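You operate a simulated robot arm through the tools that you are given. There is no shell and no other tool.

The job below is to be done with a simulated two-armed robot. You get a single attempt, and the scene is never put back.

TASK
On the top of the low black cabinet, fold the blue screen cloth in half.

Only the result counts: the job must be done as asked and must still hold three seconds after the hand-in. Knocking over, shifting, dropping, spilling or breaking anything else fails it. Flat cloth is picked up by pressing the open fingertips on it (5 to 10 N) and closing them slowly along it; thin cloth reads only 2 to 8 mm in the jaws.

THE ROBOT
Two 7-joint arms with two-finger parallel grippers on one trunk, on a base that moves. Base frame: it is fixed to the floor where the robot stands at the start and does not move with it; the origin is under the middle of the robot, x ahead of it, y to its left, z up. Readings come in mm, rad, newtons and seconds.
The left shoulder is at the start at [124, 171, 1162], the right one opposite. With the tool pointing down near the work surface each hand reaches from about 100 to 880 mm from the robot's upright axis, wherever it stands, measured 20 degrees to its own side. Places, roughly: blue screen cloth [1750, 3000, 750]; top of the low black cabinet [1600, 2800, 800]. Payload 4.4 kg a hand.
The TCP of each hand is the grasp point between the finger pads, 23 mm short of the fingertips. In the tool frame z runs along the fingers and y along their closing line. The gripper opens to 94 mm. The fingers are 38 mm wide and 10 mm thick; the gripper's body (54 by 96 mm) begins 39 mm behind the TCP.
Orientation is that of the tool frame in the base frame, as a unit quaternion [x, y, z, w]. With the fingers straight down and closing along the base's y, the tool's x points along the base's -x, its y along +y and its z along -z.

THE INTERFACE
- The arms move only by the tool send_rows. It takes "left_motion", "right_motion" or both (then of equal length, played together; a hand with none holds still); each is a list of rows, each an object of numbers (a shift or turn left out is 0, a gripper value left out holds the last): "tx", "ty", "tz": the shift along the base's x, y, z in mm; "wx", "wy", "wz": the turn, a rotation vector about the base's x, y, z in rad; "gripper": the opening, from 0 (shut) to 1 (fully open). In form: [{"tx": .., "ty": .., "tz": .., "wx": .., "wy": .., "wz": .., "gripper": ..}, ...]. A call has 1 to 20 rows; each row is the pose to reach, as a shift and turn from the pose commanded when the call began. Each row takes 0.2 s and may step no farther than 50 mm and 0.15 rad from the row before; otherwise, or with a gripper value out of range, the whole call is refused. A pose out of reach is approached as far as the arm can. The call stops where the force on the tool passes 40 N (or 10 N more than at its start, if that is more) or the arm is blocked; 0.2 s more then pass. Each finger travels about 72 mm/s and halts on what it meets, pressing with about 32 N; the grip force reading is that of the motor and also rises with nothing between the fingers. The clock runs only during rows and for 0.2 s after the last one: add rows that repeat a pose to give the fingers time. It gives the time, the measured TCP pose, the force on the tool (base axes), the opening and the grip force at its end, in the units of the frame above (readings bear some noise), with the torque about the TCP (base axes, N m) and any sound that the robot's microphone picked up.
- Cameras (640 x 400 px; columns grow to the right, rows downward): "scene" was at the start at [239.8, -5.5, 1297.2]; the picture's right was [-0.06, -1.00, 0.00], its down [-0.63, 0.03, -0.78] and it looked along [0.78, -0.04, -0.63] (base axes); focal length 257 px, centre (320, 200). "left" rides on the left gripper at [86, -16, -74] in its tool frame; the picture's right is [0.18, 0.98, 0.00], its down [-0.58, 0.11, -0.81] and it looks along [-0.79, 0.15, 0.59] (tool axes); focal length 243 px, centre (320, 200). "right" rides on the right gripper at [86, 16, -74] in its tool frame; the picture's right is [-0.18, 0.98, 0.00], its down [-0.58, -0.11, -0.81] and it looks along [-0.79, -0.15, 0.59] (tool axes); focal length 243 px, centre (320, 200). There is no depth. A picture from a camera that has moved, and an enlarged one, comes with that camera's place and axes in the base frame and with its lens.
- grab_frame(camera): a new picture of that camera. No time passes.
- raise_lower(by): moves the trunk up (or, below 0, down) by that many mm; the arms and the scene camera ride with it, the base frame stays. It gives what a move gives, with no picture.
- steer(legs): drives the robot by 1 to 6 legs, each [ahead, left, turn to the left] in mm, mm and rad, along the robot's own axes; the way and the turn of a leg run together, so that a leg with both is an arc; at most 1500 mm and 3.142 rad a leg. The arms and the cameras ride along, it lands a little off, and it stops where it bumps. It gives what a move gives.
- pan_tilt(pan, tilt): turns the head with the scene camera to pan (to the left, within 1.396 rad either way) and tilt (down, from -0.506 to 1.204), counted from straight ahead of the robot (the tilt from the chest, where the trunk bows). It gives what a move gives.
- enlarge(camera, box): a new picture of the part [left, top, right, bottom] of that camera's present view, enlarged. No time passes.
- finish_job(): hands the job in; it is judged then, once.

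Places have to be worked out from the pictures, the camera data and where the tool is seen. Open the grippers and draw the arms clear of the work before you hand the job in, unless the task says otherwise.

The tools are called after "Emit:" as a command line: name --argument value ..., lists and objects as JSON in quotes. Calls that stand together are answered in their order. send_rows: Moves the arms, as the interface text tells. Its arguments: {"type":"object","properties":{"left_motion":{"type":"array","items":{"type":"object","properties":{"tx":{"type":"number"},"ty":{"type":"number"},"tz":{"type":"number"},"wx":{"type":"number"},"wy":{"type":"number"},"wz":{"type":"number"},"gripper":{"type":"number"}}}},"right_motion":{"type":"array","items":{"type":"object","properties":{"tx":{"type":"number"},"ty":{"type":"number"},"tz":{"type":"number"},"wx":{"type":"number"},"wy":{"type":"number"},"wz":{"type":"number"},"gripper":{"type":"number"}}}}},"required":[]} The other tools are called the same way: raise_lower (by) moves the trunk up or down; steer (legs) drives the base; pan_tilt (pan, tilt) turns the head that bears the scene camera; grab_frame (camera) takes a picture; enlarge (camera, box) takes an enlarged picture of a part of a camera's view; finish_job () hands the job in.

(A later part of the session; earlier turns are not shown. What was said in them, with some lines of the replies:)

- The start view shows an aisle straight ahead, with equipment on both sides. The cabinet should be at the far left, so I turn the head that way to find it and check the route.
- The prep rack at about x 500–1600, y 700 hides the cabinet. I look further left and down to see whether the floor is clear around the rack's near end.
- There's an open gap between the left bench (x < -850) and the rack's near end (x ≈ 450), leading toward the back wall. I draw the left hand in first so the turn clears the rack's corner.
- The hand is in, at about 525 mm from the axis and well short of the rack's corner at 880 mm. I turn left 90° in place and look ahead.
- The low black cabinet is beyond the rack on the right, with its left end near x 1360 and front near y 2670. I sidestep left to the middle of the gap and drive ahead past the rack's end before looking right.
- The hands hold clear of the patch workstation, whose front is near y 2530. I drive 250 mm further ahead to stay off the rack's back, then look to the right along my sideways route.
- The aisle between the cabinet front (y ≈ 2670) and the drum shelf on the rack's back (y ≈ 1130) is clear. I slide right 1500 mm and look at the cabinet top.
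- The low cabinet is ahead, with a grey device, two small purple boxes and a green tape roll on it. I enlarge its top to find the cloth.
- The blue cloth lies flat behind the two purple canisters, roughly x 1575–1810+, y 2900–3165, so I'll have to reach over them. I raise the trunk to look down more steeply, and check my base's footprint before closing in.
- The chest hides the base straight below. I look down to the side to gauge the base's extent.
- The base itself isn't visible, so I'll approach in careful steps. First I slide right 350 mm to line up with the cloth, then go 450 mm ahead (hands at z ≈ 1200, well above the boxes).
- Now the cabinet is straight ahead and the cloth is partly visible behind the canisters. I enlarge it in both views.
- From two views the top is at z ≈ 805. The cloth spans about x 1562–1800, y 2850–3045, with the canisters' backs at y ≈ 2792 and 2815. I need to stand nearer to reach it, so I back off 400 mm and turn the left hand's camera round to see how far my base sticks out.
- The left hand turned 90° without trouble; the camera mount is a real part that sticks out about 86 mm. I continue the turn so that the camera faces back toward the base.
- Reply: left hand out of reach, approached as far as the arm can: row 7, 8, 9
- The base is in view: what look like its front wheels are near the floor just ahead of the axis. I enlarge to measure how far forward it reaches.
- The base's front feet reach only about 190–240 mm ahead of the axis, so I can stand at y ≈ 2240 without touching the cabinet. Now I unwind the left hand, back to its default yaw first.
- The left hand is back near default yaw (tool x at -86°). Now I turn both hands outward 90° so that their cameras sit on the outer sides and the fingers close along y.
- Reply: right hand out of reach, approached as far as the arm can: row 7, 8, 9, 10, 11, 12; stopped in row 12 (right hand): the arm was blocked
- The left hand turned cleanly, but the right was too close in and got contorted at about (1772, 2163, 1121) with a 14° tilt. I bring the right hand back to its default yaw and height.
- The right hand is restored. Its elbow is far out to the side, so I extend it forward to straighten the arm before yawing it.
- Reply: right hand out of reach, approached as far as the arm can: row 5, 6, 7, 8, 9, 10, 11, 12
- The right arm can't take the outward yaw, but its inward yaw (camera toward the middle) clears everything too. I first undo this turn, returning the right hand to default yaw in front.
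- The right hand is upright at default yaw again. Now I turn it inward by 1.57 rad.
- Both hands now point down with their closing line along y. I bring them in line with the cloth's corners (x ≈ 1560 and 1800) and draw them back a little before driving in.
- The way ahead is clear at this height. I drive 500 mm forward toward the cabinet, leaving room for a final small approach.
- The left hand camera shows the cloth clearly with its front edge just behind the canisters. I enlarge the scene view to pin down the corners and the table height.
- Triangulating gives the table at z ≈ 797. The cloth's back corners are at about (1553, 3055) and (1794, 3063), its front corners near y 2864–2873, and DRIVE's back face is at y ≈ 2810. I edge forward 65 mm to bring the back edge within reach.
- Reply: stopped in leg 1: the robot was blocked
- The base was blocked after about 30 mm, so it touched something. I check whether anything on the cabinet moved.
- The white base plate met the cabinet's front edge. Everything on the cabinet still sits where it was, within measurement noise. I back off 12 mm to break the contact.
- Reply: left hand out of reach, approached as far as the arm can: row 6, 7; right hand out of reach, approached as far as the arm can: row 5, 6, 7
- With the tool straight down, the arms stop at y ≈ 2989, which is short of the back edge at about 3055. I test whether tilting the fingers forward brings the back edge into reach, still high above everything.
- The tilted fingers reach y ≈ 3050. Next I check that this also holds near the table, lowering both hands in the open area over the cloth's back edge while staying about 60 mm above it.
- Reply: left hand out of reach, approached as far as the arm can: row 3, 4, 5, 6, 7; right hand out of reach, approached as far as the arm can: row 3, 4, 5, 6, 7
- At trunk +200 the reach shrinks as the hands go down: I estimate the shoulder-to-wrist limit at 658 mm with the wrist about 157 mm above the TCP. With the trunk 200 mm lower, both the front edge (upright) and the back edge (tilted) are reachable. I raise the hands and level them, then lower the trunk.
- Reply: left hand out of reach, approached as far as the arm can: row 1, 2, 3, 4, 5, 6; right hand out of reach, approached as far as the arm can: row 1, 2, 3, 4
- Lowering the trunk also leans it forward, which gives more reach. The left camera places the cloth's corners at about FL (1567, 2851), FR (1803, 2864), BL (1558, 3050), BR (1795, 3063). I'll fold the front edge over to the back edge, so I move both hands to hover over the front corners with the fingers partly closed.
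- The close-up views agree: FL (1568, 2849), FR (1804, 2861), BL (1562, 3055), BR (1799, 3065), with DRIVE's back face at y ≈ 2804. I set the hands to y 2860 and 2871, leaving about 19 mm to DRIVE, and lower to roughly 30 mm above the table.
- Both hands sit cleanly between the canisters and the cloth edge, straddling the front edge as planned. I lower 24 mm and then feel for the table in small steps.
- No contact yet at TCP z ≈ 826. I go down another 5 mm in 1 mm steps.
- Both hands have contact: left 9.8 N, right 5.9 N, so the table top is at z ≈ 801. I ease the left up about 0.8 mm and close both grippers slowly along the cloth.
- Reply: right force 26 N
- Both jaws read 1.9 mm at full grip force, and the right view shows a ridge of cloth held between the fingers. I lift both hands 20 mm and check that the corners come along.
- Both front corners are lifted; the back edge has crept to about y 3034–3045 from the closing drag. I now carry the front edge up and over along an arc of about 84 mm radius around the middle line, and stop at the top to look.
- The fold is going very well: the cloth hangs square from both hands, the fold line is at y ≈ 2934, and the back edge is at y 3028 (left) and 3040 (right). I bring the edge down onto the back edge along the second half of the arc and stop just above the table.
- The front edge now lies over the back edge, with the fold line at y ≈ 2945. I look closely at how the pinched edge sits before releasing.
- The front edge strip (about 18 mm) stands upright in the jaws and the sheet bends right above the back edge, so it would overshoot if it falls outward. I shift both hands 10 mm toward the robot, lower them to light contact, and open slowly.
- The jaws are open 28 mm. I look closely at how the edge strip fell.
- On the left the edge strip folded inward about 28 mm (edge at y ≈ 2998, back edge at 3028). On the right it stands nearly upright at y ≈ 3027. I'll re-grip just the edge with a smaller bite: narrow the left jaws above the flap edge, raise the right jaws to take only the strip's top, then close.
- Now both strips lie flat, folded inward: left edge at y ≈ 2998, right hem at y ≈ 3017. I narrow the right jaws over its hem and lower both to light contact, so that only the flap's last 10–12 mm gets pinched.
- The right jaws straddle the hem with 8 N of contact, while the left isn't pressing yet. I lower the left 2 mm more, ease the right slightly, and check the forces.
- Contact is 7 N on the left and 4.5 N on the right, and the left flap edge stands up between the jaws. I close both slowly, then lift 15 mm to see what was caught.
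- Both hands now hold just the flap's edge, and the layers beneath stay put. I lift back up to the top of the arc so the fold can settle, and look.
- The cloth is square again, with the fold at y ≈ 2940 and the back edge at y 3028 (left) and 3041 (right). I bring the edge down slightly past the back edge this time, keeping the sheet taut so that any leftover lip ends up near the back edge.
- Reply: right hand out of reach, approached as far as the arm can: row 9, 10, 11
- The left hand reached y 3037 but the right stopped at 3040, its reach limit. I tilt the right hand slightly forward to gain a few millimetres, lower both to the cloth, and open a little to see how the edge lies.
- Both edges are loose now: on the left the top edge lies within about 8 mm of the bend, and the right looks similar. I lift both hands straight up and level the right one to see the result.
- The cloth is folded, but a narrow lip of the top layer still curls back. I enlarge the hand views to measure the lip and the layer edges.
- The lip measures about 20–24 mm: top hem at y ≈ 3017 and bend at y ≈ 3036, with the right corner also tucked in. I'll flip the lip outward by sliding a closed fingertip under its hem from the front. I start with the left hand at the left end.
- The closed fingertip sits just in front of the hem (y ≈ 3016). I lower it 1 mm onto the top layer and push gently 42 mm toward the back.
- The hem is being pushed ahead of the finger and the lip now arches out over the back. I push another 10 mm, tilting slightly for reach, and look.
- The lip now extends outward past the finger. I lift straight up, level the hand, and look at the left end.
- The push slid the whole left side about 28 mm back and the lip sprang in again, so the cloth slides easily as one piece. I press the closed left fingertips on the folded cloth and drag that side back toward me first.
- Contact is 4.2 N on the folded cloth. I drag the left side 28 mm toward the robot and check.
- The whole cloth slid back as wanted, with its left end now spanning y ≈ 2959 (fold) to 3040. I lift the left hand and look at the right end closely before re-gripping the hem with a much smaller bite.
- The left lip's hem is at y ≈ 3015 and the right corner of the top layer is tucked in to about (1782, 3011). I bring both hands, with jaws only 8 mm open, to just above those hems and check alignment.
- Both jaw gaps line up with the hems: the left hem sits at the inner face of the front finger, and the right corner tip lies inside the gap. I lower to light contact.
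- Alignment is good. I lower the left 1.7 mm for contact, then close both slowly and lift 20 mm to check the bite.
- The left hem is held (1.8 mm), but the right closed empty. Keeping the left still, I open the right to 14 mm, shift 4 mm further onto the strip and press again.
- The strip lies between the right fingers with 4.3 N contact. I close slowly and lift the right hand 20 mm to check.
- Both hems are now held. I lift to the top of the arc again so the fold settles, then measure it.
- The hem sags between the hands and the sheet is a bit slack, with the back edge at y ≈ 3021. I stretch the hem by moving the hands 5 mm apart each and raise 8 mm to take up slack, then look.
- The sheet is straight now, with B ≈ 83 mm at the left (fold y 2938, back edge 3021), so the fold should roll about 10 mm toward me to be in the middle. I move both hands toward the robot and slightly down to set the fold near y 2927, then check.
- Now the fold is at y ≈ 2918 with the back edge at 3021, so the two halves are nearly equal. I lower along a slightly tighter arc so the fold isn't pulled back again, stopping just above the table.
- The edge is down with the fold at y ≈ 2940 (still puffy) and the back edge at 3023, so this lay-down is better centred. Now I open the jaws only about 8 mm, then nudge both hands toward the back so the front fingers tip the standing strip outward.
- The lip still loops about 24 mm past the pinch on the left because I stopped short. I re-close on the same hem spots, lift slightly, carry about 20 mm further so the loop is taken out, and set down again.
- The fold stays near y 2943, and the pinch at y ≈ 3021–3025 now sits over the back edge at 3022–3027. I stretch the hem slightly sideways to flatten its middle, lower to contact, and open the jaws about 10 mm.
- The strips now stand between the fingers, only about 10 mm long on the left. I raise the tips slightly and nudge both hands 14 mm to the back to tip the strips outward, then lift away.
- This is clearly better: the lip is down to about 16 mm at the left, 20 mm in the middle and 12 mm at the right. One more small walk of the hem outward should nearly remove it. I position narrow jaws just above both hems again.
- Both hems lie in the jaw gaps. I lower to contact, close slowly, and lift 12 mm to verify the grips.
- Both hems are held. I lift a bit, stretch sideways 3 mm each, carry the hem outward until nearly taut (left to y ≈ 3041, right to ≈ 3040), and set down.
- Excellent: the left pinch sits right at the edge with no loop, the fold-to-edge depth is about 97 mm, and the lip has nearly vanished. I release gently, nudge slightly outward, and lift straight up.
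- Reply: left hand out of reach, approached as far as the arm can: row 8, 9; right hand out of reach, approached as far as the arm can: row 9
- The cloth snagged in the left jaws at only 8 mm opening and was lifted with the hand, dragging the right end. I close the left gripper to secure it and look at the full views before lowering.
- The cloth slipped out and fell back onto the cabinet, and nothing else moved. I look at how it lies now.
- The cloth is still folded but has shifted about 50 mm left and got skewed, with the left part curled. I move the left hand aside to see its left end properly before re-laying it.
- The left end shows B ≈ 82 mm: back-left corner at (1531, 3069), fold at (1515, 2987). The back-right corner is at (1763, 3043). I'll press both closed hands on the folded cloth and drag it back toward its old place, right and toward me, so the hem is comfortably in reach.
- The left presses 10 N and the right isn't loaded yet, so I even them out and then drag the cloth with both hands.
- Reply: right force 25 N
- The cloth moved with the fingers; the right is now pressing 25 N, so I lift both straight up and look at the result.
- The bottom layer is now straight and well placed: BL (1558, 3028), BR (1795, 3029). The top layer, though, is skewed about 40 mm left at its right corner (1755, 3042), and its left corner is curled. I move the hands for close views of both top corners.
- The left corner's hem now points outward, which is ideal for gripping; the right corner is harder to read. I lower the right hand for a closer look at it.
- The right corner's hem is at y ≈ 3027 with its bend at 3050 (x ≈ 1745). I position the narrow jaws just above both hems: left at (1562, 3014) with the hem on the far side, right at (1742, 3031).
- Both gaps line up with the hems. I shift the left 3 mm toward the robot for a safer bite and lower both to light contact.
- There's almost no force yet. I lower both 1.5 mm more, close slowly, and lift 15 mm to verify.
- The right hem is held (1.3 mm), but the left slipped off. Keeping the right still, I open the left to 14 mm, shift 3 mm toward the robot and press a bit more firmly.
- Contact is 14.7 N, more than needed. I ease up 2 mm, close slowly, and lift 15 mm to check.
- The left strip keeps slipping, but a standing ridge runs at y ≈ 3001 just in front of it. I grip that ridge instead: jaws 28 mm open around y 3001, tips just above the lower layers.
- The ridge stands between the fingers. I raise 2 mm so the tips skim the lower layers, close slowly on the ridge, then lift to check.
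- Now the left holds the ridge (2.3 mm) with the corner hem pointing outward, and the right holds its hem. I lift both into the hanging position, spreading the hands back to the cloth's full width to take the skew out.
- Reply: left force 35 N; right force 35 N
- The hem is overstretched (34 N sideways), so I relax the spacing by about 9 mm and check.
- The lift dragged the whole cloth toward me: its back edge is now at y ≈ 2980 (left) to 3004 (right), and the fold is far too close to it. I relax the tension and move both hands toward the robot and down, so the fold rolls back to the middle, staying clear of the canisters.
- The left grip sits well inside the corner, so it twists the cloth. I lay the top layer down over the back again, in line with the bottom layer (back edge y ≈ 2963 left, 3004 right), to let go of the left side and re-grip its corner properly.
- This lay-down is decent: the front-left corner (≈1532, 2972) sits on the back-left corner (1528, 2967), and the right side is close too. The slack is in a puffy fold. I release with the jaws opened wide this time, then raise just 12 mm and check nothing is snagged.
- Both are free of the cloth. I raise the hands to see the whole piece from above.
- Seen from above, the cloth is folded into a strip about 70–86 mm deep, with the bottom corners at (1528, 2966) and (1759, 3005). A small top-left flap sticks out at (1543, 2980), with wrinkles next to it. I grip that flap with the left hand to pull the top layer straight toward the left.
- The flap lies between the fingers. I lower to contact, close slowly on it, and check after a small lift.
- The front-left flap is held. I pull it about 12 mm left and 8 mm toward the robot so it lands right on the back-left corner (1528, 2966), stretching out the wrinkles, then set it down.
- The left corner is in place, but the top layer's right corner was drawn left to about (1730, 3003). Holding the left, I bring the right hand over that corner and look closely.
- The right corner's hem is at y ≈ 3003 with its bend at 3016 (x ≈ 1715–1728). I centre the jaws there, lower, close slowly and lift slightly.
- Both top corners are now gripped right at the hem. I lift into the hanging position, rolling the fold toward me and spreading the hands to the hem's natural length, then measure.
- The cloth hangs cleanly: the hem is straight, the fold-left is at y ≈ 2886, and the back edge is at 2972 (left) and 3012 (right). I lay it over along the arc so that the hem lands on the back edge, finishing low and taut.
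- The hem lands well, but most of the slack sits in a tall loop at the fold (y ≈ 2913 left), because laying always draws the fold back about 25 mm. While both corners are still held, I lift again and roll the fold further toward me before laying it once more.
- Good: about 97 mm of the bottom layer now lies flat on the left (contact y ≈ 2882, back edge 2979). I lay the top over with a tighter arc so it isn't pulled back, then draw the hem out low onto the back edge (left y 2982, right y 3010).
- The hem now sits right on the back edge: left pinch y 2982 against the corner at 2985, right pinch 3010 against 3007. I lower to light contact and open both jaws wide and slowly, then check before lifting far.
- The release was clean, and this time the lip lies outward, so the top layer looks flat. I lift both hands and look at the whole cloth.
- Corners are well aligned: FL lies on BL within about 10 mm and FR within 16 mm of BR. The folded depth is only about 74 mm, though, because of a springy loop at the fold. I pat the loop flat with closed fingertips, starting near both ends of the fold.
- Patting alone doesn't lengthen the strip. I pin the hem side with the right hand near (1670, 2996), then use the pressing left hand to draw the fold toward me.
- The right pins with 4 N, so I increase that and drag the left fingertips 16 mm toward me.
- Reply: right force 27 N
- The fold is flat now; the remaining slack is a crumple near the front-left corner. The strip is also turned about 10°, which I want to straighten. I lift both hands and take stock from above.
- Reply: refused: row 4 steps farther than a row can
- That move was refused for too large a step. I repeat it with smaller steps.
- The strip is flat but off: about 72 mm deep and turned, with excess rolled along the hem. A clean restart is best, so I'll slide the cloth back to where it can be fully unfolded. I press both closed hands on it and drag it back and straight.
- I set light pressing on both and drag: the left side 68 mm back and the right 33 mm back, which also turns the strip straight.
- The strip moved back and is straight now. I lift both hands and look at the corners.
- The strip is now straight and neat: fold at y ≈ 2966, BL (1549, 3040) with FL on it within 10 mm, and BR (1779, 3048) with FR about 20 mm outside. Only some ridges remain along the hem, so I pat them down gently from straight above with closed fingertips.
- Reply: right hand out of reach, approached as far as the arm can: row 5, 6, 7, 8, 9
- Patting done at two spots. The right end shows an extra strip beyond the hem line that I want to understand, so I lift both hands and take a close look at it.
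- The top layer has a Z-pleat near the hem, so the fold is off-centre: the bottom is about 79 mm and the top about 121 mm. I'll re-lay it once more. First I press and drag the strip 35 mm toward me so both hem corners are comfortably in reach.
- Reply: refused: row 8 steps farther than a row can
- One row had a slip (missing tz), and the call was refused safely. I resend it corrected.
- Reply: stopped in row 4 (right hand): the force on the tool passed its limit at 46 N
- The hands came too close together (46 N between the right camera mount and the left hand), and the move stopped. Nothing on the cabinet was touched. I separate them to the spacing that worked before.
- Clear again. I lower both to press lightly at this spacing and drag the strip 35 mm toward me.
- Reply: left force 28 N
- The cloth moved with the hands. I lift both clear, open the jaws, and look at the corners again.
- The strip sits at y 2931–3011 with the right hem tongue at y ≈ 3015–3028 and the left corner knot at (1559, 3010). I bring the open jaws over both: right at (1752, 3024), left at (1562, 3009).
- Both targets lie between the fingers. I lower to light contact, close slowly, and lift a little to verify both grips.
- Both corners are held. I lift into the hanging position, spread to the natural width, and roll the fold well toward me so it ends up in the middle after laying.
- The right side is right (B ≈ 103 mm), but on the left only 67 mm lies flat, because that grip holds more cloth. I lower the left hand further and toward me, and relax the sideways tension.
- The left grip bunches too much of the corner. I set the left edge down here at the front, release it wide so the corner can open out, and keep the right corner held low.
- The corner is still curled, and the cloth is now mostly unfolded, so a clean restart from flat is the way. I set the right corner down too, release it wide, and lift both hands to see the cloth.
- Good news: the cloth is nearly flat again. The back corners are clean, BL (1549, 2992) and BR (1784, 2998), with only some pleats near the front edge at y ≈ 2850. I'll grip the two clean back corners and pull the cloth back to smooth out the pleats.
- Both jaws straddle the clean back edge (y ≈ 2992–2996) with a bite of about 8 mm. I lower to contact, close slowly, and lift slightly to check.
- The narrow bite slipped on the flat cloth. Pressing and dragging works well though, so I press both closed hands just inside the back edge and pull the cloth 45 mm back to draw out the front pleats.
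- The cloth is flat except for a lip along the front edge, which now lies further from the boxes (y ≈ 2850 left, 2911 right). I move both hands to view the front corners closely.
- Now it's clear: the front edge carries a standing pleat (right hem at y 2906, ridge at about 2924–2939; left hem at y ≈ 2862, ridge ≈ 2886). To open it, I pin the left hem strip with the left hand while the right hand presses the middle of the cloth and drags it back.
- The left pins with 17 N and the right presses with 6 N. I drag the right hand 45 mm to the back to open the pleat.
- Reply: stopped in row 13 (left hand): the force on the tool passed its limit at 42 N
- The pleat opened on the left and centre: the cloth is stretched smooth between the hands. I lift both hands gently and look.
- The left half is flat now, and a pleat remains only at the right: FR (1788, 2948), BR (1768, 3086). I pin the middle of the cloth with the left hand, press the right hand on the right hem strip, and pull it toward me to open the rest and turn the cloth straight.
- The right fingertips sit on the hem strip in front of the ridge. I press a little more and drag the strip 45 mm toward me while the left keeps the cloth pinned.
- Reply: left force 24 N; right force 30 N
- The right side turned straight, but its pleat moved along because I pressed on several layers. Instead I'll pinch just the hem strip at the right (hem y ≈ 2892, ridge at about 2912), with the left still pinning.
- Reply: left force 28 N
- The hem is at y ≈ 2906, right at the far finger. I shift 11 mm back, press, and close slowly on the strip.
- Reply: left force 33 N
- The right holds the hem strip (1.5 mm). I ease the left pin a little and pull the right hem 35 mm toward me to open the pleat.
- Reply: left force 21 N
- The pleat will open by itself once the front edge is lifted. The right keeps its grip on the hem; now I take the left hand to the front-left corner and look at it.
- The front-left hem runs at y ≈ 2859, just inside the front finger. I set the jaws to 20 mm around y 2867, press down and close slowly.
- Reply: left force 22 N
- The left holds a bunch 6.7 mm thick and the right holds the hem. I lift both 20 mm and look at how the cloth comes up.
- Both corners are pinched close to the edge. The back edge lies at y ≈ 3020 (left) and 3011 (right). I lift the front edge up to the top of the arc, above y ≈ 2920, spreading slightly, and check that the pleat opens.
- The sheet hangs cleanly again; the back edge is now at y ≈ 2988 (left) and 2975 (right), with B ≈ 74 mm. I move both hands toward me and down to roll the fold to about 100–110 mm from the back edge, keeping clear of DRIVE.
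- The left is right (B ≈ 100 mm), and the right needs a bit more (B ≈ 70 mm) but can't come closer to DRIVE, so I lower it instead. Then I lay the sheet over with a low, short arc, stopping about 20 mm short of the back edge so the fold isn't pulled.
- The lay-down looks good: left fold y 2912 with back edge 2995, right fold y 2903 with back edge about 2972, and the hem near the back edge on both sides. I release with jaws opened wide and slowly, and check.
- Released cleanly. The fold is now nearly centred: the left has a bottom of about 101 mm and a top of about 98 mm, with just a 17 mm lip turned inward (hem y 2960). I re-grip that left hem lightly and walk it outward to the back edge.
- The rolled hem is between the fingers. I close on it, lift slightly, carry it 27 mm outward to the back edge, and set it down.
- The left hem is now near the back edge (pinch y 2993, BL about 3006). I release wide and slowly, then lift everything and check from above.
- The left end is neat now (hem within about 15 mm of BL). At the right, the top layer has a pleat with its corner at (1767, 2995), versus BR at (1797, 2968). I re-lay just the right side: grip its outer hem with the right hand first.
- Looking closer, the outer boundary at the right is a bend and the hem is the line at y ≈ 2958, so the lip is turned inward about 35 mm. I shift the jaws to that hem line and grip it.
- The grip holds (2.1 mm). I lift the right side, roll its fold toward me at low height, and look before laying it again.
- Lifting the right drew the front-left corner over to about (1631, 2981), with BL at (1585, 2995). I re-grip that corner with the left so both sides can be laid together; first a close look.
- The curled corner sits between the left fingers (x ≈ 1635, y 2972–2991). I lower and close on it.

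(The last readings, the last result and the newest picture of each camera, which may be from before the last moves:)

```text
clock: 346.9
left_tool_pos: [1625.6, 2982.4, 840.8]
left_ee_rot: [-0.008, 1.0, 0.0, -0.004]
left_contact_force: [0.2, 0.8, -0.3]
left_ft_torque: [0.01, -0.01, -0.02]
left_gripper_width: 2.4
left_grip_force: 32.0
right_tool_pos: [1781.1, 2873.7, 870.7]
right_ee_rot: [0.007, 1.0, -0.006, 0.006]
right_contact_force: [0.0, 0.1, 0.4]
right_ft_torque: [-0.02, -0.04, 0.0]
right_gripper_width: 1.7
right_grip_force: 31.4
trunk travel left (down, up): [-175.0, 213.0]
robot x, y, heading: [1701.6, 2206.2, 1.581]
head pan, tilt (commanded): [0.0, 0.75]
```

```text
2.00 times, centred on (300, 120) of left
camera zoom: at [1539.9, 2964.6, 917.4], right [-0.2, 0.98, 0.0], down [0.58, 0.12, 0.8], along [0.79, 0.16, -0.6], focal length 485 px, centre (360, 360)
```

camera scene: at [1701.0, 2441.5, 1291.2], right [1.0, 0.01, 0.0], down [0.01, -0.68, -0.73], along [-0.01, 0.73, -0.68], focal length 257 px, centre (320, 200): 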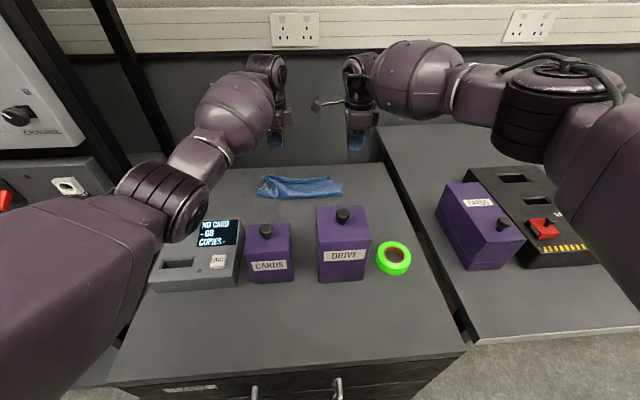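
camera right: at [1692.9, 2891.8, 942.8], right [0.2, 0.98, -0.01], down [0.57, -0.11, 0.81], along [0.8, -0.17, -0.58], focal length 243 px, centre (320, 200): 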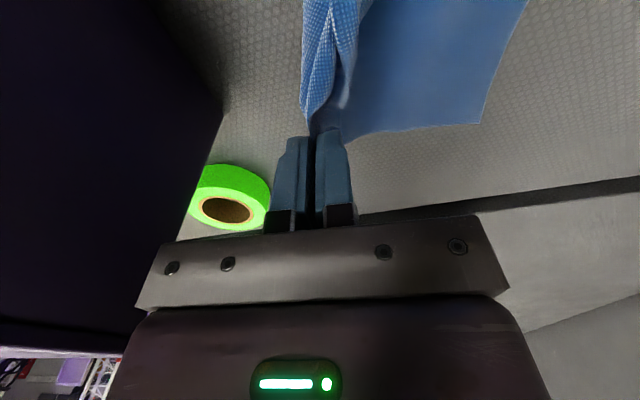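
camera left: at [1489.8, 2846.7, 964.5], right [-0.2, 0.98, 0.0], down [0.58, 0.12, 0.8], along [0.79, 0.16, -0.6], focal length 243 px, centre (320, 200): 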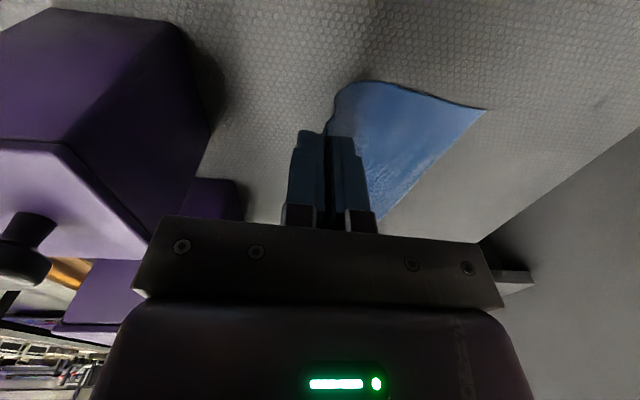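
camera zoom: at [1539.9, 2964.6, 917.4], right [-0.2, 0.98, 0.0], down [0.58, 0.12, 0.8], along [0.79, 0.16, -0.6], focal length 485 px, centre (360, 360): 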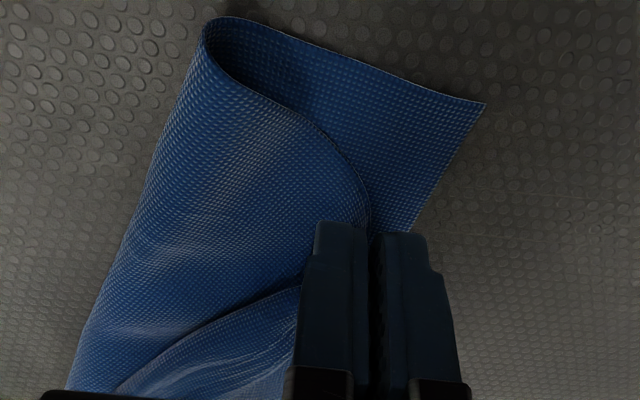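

Both top corners are held again. I bring the left into position above its fold and spread the hands to the natural width, keeping everything low.

Emit:
send_rows --left_motion '[{"tx": -2, "ty": -4, "tz": 12}, {"tx": -5, "ty": -10, "tz": 23}, {"tx": -8, "ty": -18, "tz": 32}, {"tx": -11, "ty": -28, "tz": 39}, {"tx": -14, "ty": -39, "tz": 44}, {"tx": -17, "ty": -51, "tz": 46}, {"tx": -20, "ty": -63, "tz": 46}, {"tx": -23, "ty": -75, "tz": 44}, {"tx": -26, "ty": -86, "tz": 40}, {"tx": -28, "ty": -95, "tz": 36}, {"tx": -28, "ty": -98, "tz": 34}, {"tx": -28, "ty": -98, "tz": 34}]' --right_motion '[{"tx": 2, "tz": 2}, {"tx": 4, "tz": 4}, {"tx": 6, "tz": 6}, {"tx": 8, "tz": 8}, {"tx": 10, "tz": 8}, {"tx": 12, "tz": 8}, {"tx": 14, "tz": 8}, {"tx": 16, "tz": 8}, {"tx": 17, "tz": 8}, {"tx": 17, "tz": 8}, {"tx": 17, "tz": 8}, {"tx": 17, "tz": 8}]'

Emit:
grab_frame --camera "left"

Emit:
grab_frame --camera "right"

Emit:
enlarge --camera "scene" --box '[230, 130, 390, 240]'

```text
clock: 349.5
left_tool_pos: [1597.2, 2884.7, 874.2]
left_ee_rot: [-0.008, 1.0, 0.001, -0.003]
left_contact_force: [0.4, -0.2, 0.5]
left_ft_torque: [0.02, -0.01, -0.02]
left_gripper_width: 2.0
left_grip_force: 31.9
right_tool_pos: [1798.3, 2873.8, 878.0]
right_ee_rot: [0.007, 1.0, -0.006, 0.005]
right_contact_force: [0.0, 0.2, 0.6]
right_ft_torque: [0.01, -0.01, 0.0]
right_gripper_width: 1.9
right_grip_force: 32.1
trunk travel left (down, up): [-175.0, 213.0]
robot x, y, heading: [1704.9, 2205.0, 1.585]
head pan, tilt (commanded): [0.0, 0.75]
```

```text
taken
camera left: at [1511.9, 2866.7, 951.3], right [-0.2, 0.98, 0.0], down [0.58, 0.12, 0.8], along [0.79, 0.16, -0.6], focal length 243 px, centre (320, 200)
```

left: 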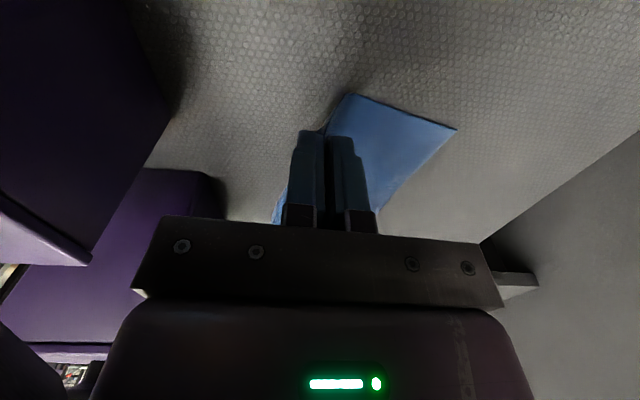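

```text
taken
camera right: at [1710.8, 2891.9, 950.7], right [0.2, 0.98, -0.01], down [0.57, -0.11, 0.81], along [0.8, -0.17, -0.58], focal length 243 px, centre (320, 200)
```

right: 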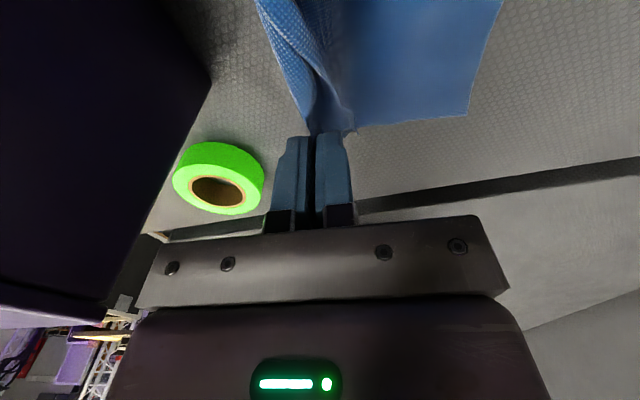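

```text
3.64 times, centred on (310, 185) of scene
camera zoom: at [1700.9, 2441.4, 1291.2], right [1.0, 0.01, 0.0], down [0.01, -0.68, -0.73], along [-0.01, 0.73, -0.68], focal length 935 px, centre (356, 254)
```

zoom: 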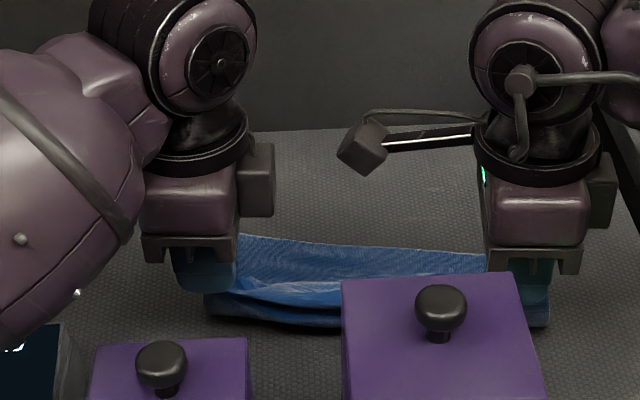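

The bottom layer lies at BL (1605, 2988) and BR (1835, 2971), with about 85 mm flat at the left. I shift both hands 20 mm right to match, settle the fold a little more, and lay the sheet over in one low arc.

Emit:
send_rows --left_motion '[{"tx": 4, "ty": -2, "tz": -2}, {"tx": 8, "ty": -4, "tz": -4}, {"tx": 12, "ty": -6, "tz": -6}, {"tx": 16, "ty": -8, "tz": -8}, {"tx": 20, "ty": -9, "tz": -8}, {"tx": 20, "ty": -1, "tz": 0}, {"tx": 20, "ty": 8, "tz": 8}, {"tx": 20, "ty": 18, "tz": 13}, {"tx": 20, "ty": 29, "tz": 15}, {"tx": 20, "ty": 40, "tz": 13}, {"tx": 20, "ty": 50, "tz": 8}, {"tx": 20, "ty": 59, "tz": 1}, {"tx": 20, "ty": 67, "tz": -7}, {"tx": 20, "ty": 73, "tz": -16}, {"tx": 20, "ty": 78, "tz": -25}, {"tx": 20, "ty": 82, "tz": -34}, {"tx": 20, "ty": 84, "tz": -41}, {"tx": 20, "ty": 85, "tz": -45}, {"tx": 20, "ty": 85, "tz": -45}]' --right_motion '[{"tx": 4, "ty": 0, "tz": -2}, {"tx": 8, "ty": -1, "tz": -4}, {"tx": 13, "ty": -1, "tz": -6}, {"tx": 17, "ty": -2, "tz": -8}, {"tx": 21, "ty": -2, "tz": -8}, {"tx": 21, "ty": 5, "tz": -2}, {"tx": 21, "ty": 13, "tz": 4}, {"tx": 21, "ty": 22, "tz": 8}, {"tx": 21, "ty": 31, "tz": 9}, {"tx": 21, "ty": 40, "tz": 7}, {"tx": 21, "ty": 48, "tz": 3}, {"tx": 21, "ty": 56, "tz": -3}, {"tx": 21, "ty": 63, "tz": -10}, {"tx": 21, "ty": 69, "tz": -18}, {"tx": 21, "ty": 74, "tz": -27}, {"tx": 21, "ty": 77, "tz": -36}, {"tx": 21, "ty": 79, "tz": -44}, {"tx": 21, "ty": 79, "tz": -48}, {"tx": 21, "ty": 79, "tz": -48}]'

Emit:
enlarge --camera "left" --box '[100, 30, 420, 230]'

Emit:
enlarge --camera "right" --box '[100, 0, 420, 200]'

Emit:
enlarge --camera "scene" --box '[230, 130, 410, 240]'

```text
clock: 353.5
left_tool_pos: [1615.8, 2968.9, 830.0]
left_ee_rot: [-0.008, 1.0, 0.001, -0.002]
left_contact_force: [-0.2, 0.2, -0.4]
left_ft_torque: [0.0, -0.04, 0.0]
left_gripper_width: 2.4
left_grip_force: 32.1
right_tool_pos: [1819.0, 2952.8, 830.6]
right_ee_rot: [0.007, 1.0, -0.006, 0.005]
right_contact_force: [-0.1, -0.2, 0.1]
right_ft_torque: [-0.01, -0.02, 0.02]
right_gripper_width: 2.0
right_grip_force: 31.9
trunk travel left (down, up): [-175.0, 213.0]
robot x, y, heading: [1701.9, 2206.8, 1.584]
head pan, tilt (commanded): [0.0, 0.75]
```

```text
2.00 times, centred on (260, 130) of left
camera zoom: at [1530.2, 2951.3, 906.2], right [-0.2, 0.98, 0.0], down [0.58, 0.12, 0.8], along [0.79, 0.16, -0.6], focal length 485 px, centre (440, 340)
```

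zoom: 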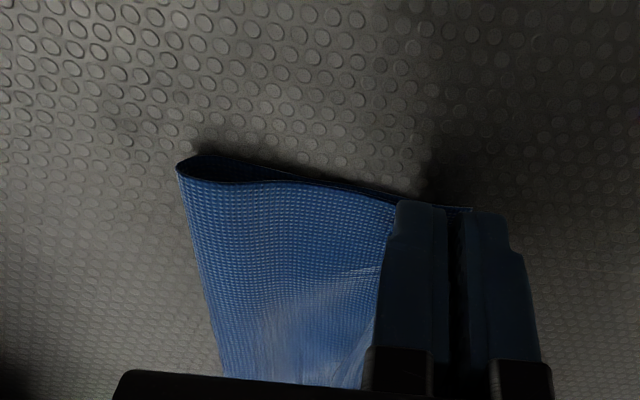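

```text
2.00 times, centred on (260, 100) of right
camera zoom: at [1731.3, 2970.8, 903.4], right [0.2, 0.98, -0.01], down [0.57, -0.11, 0.81], along [0.8, -0.17, -0.58], focal length 485 px, centre (440, 400)
```

zoom: 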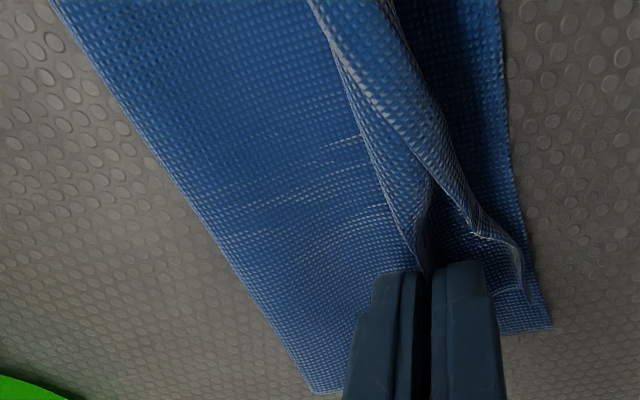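

```text
3.56 times, centred on (320, 185) of scene
camera zoom: at [1700.9, 2441.4, 1291.2], right [1.0, 0.01, 0.0], down [0.01, -0.68, -0.73], along [-0.01, 0.73, -0.68], focal length 914 px, centre (320, 253)
```

zoom: 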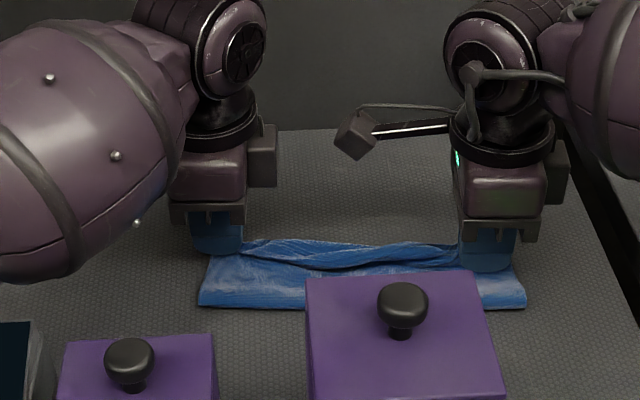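

Very good: left fold y 2905, BL y 2976 with the hem at 2969; right fold y 2901, BR y 2981 with the hem flap at 2974. Top and bottom are balanced. I release wide and slowly and lift straight up.

Emit:
send_rows --left_motion '[{"tz": -2, "gripper": 0.04}, {"tz": -3, "gripper": 0.08}, {"tz": -3, "gripper": 0.13}, {"tz": -3, "gripper": 0.18}, {"tz": -3, "gripper": 0.24}, {"tz": -3, "gripper": 0.3}, {"tz": -3, "gripper": 0.38}, {"tz": -3, "gripper": 0.38}, {"tz": 1}, {"tz": 6}, {"tz": 14}, {"tz": 14}]' --right_motion '[{"tz": -2, "gripper": 0.04}, {"tz": -3, "gripper": 0.08}, {"tz": -3, "gripper": 0.13}, {"tz": -3, "gripper": 0.18}, {"tz": -3, "gripper": 0.24}, {"tz": -3, "gripper": 0.3}, {"tz": -3, "gripper": 0.38}, {"tz": -3, "gripper": 0.38}, {"tz": 1}, {"tz": 6}, {"tz": 14}, {"tz": 14}]'

Emit:
enlarge --camera "left" --box '[140, 30, 440, 230]'

Emit:
enlarge --camera "right" --box '[120, 0, 440, 200]'

```text
clock: 356.1
left_tool_pos: [1617.5, 2970.8, 843.2]
left_ee_rot: [-0.008, 1.0, 0.001, -0.002]
left_contact_force: [-1.2, 0.3, -0.2]
left_ft_torque: [0.01, 0.03, 0.0]
left_gripper_width: 35.6
left_grip_force: 0.0
right_tool_pos: [1817.7, 2953.1, 843.3]
right_ee_rot: [0.007, 1.0, -0.006, 0.007]
right_contact_force: [0.2, -0.2, 0.0]
right_ft_torque: [-0.02, -0.01, 0.02]
right_gripper_width: 35.7
right_grip_force: 0.0
trunk travel left (down, up): [-175.0, 213.0]
robot x, y, heading: [1700.9, 2204.1, 1.583]
head pan, tilt (commanded): [0.0, 0.75]
```

```text
2.00 times, centred on (290, 130) of left
camera zoom: at [1531.8, 2952.3, 919.8], right [-0.2, 0.98, 0.0], down [0.58, 0.12, 0.8], along [0.79, 0.16, -0.6], focal length 485 px, centre (380, 340)
```

zoom: 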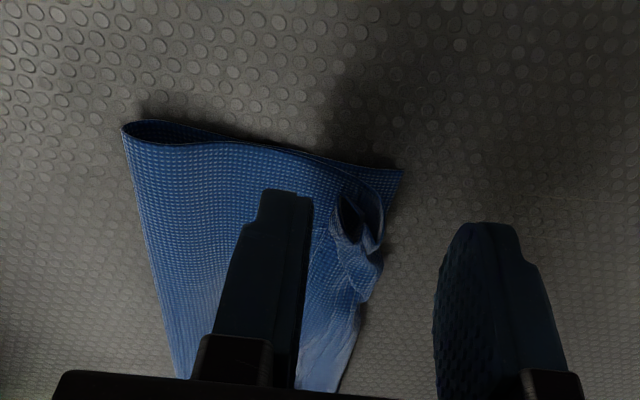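

```text
2.00 times, centred on (280, 100) of right
camera zoom: at [1731.0, 2971.7, 916.6], right [0.2, 0.98, -0.01], down [0.57, -0.11, 0.81], along [0.8, -0.17, -0.58], focal length 485 px, centre (400, 400)
```

zoom: 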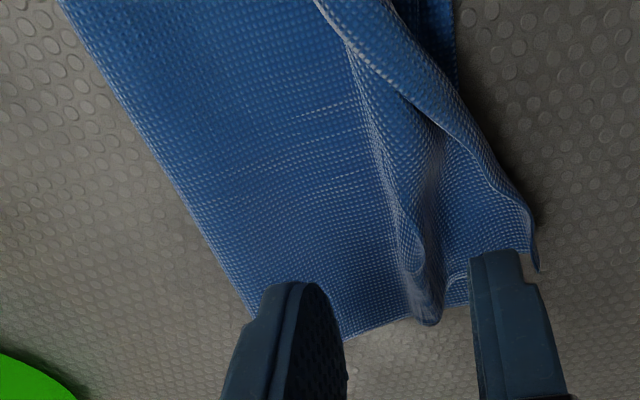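

Both jaws are free of the cloth. I lift both hands straight up and look at the result from above.

Emit:
send_rows --left_motion '[{"tz": 15}, {"tz": 40}, {"tz": 70}, {"tz": 100}, {"tz": 120, "tx": -20}, {"tz": 130, "tx": -45}]' --right_motion '[{"tz": 15}, {"tz": 40}, {"tz": 70}, {"tz": 100}, {"tz": 120}, {"tz": 130}]'

Emit:
enlarge --camera "scene" --box '[250, 150, 410, 240]'

Emit:
enlarge --camera "left" --box '[180, 0, 440, 200]'

Emit:
enlarge --camera "right" --box '[160, 0, 420, 170]'

```text
clock: 357.5
left_tool_pos: [1572.3, 2969.0, 977.0]
left_ee_rot: [-0.008, 1.0, 0.001, -0.003]
left_contact_force: [-0.6, -0.1, 0.4]
left_ft_torque: [0.02, -0.01, 0.0]
left_gripper_width: 35.8
left_grip_force: 0.1
right_tool_pos: [1820.1, 2953.9, 973.8]
right_ee_rot: [0.007, 1.0, -0.006, 0.006]
right_contact_force: [-0.6, 0.1, 0.1]
right_ft_torque: [0.0, -0.01, -0.02]
right_gripper_width: 35.7
right_grip_force: 0.0
trunk travel left (down, up): [-175.0, 213.0]
robot x, y, heading: [1702.3, 2207.3, 1.585]
head pan, tilt (commanded): [0.0, 0.75]
```

```text
4.00 times, centred on (330, 195) of scene
camera zoom: at [1700.5, 2441.2, 1291.2], right [1.0, 0.01, 0.0], down [0.01, -0.68, -0.73], along [-0.01, 0.73, -0.68], focal length 1029 px, centre (280, 220)
```

zoom: 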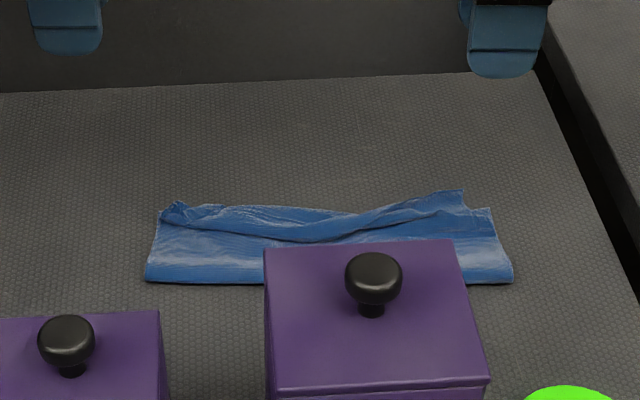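

```text
2.00 times, centred on (310, 100) of left
camera zoom: at [1487.1, 2951.6, 1052.3], right [-0.2, 0.98, 0.0], down [0.58, 0.12, 0.8], along [0.79, 0.16, -0.6], focal length 485 px, centre (340, 400)
```

zoom: 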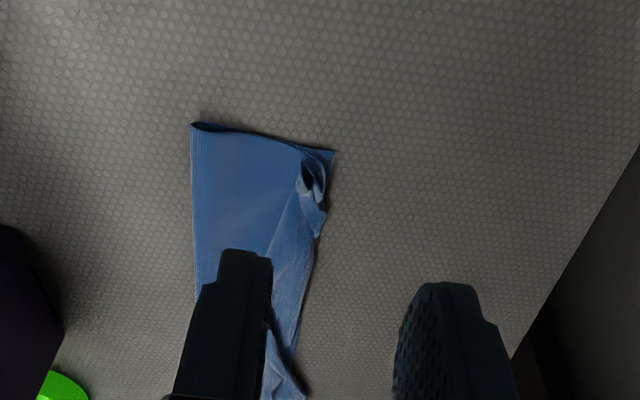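

```text
2.35 times, centred on (290, 85) of right
camera zoom: at [1731.7, 2971.8, 1046.7], right [0.2, 0.98, -0.01], down [0.57, -0.11, 0.81], along [0.8, -0.17, -0.58], focal length 571 px, centre (391, 471)
```

zoom: 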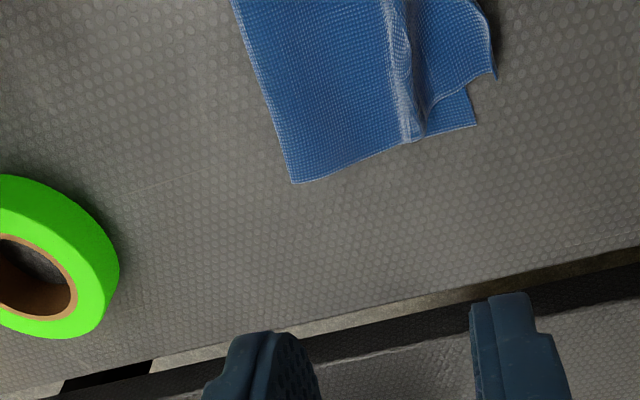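

The result is good: the fold runs straight at y ≈ 2905, FL is within about 14 mm of BL and FR within about 25 mm of BR. The boxes, device and tape are untouched, so I stop here. I raise both hands straight up, draw them back and open the grippers.

Emit:
send_rows --left_motion '[{"tz": 40, "gripper": 0.5}, {"tz": 80, "gripper": 0.7}, {"tz": 120, "gripper": 1.0}, {"tz": 150}, {"tz": 170, "ty": -30}, {"tz": 180, "ty": -70}, {"tz": 180, "ty": -115}, {"tz": 180, "ty": -160}, {"tz": 180, "ty": -205}, {"tz": 180, "ty": -250}]' --right_motion '[{"tz": 40, "gripper": 0.5}, {"tz": 80, "gripper": 0.7}, {"tz": 120, "gripper": 1.0}, {"tz": 150}, {"tz": 170, "ty": -30}, {"tz": 180, "ty": -70}, {"tz": 180, "ty": -115}, {"tz": 180, "ty": -160}, {"tz": 180, "ty": -205}, {"tz": 180, "ty": -250}]'

Emit:
grab_frame --camera "scene"

Emit:
enlarge --camera "scene" --box '[200, 150, 420, 290]'

```text
clock: 359.7
left_tool_pos: [1569.8, 2716.7, 1156.9]
left_ee_rot: [-0.008, 1.0, 0.001, -0.003]
left_contact_force: [0.0, -1.9, 0.2]
left_ft_torque: [0.03, 0.0, -0.01]
left_gripper_width: 93.8
left_grip_force: 0.0
right_tool_pos: [1818.4, 2704.5, 1154.5]
right_ee_rot: [0.007, 1.0, -0.006, 0.006]
right_contact_force: [0.1, -0.3, 0.2]
right_ft_torque: [0.03, -0.05, -0.02]
right_gripper_width: 94.1
right_grip_force: 0.1
trunk travel left (down, up): [-175.0, 213.0]
robot x, y, heading: [1703.3, 2205.3, 1.575]
head pan, tilt (commanded): [0.0, 0.75]
```

```text
taken
camera scene: at [1701.0, 2439.9, 1291.7], right [1.0, 0.01, 0.0], down [0.01, -0.68, -0.73], along [-0.01, 0.73, -0.68], focal length 257 px, centre (320, 200)
```

scene: 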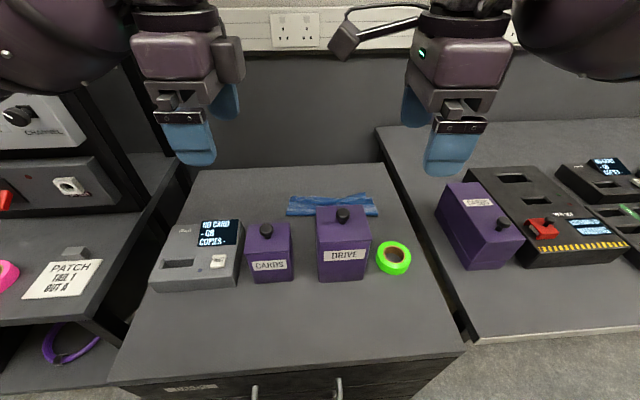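

```text
2.86 times, centred on (310, 220) of scene
camera zoom: at [1701.0, 2439.9, 1291.7], right [1.0, 0.01, 0.0], down [0.01, -0.68, -0.73], along [-0.01, 0.73, -0.68], focal length 735 px, centre (349, 143)
```

zoom: 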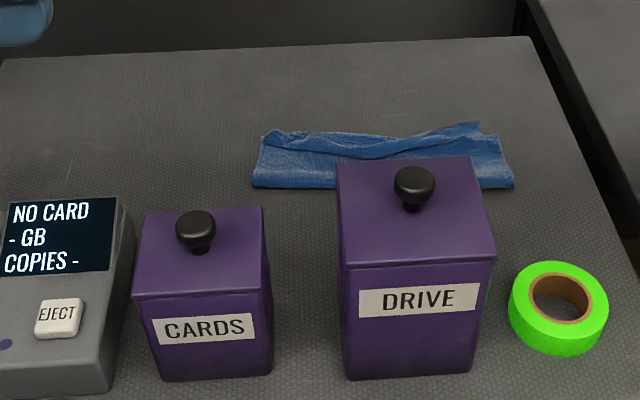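

All the neighbouring items sit exactly where they were, and the cloth lies folded behind them. I back the robot off 300 mm so the arms are well clear, and take a last look.

Emit:
steer --legs '[[-300, 0, 0]]'

Emit:
enlarge --camera "scene" --box '[220, 80, 440, 230]'

```text
clock: 361.7
left_tool_pos: [1573.3, 2418.0, 1155.0]
left_ee_rot: [-0.01, 1.0, 0.001, -0.003]
left_contact_force: [0.8, 0.1, 0.0]
left_ft_torque: [0.04, 0.0, 0.03]
left_gripper_width: 93.9
left_grip_force: 0.0
right_tool_pos: [1819.2, 2404.9, 1153.5]
right_ee_rot: [0.005, 1.0, -0.006, 0.006]
right_contact_force: [0.2, 0.5, 0.3]
right_ft_torque: [0.02, 0.0, -0.02]
right_gripper_width: 94.1
right_grip_force: 0.1
trunk travel left (down, up): [-175.0, 213.0]
robot x, y, heading: [1708.0, 1906.4, 1.585]
head pan, tilt (commanded): [0.0, 0.75]
```

```text
2.67 times, centred on (330, 155) of scene
camera zoom: at [1703.6, 2140.0, 1291.2], right [1.0, 0.01, 0.0], down [0.01, -0.68, -0.73], along [-0.01, 0.73, -0.68], focal length 686 px, centre (293, 320)
```

zoom: 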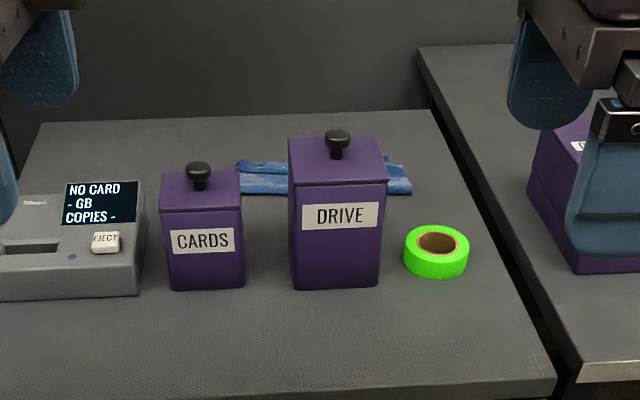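

The cloth lies folded on the cabinet top behind the canisters. Both grippers are open and empty, the arms are clear, and nothing else has moved, so I hand the job in.

Emit:
finish_job

```text
The job is handed in.
```

The blue screen cloth is folded in half on top of the low black cabinet, just behind the two canisters, and I've handed the job in. The fold isn't perfectly crisp.

- **Alignment:** the folded-over left corner lies about 14 mm from the corner beneath it, and the right one about 25 mm. These are estimates from the camera pictures.
- **Flatness:** the fold line runs straight, but a few wrinkles remain along the open edge, and there is a small curl at the left corner.
- **How it got there:** this took several attempts, because the cloth slid easily and once snagged in a gripper. It now sits about 45 mm to the right of where it started and a bit nearer the canisters.
- **Surroundings:** the card reader, both canisters and the tape roll are where they were in the earlier pictures. The robot's base touched the cabinet front once while driving in. Nothing on top moved, and I backed off straight away.

Both grippers are open and empty, and the robot stands about 300 mm back from where it worked.
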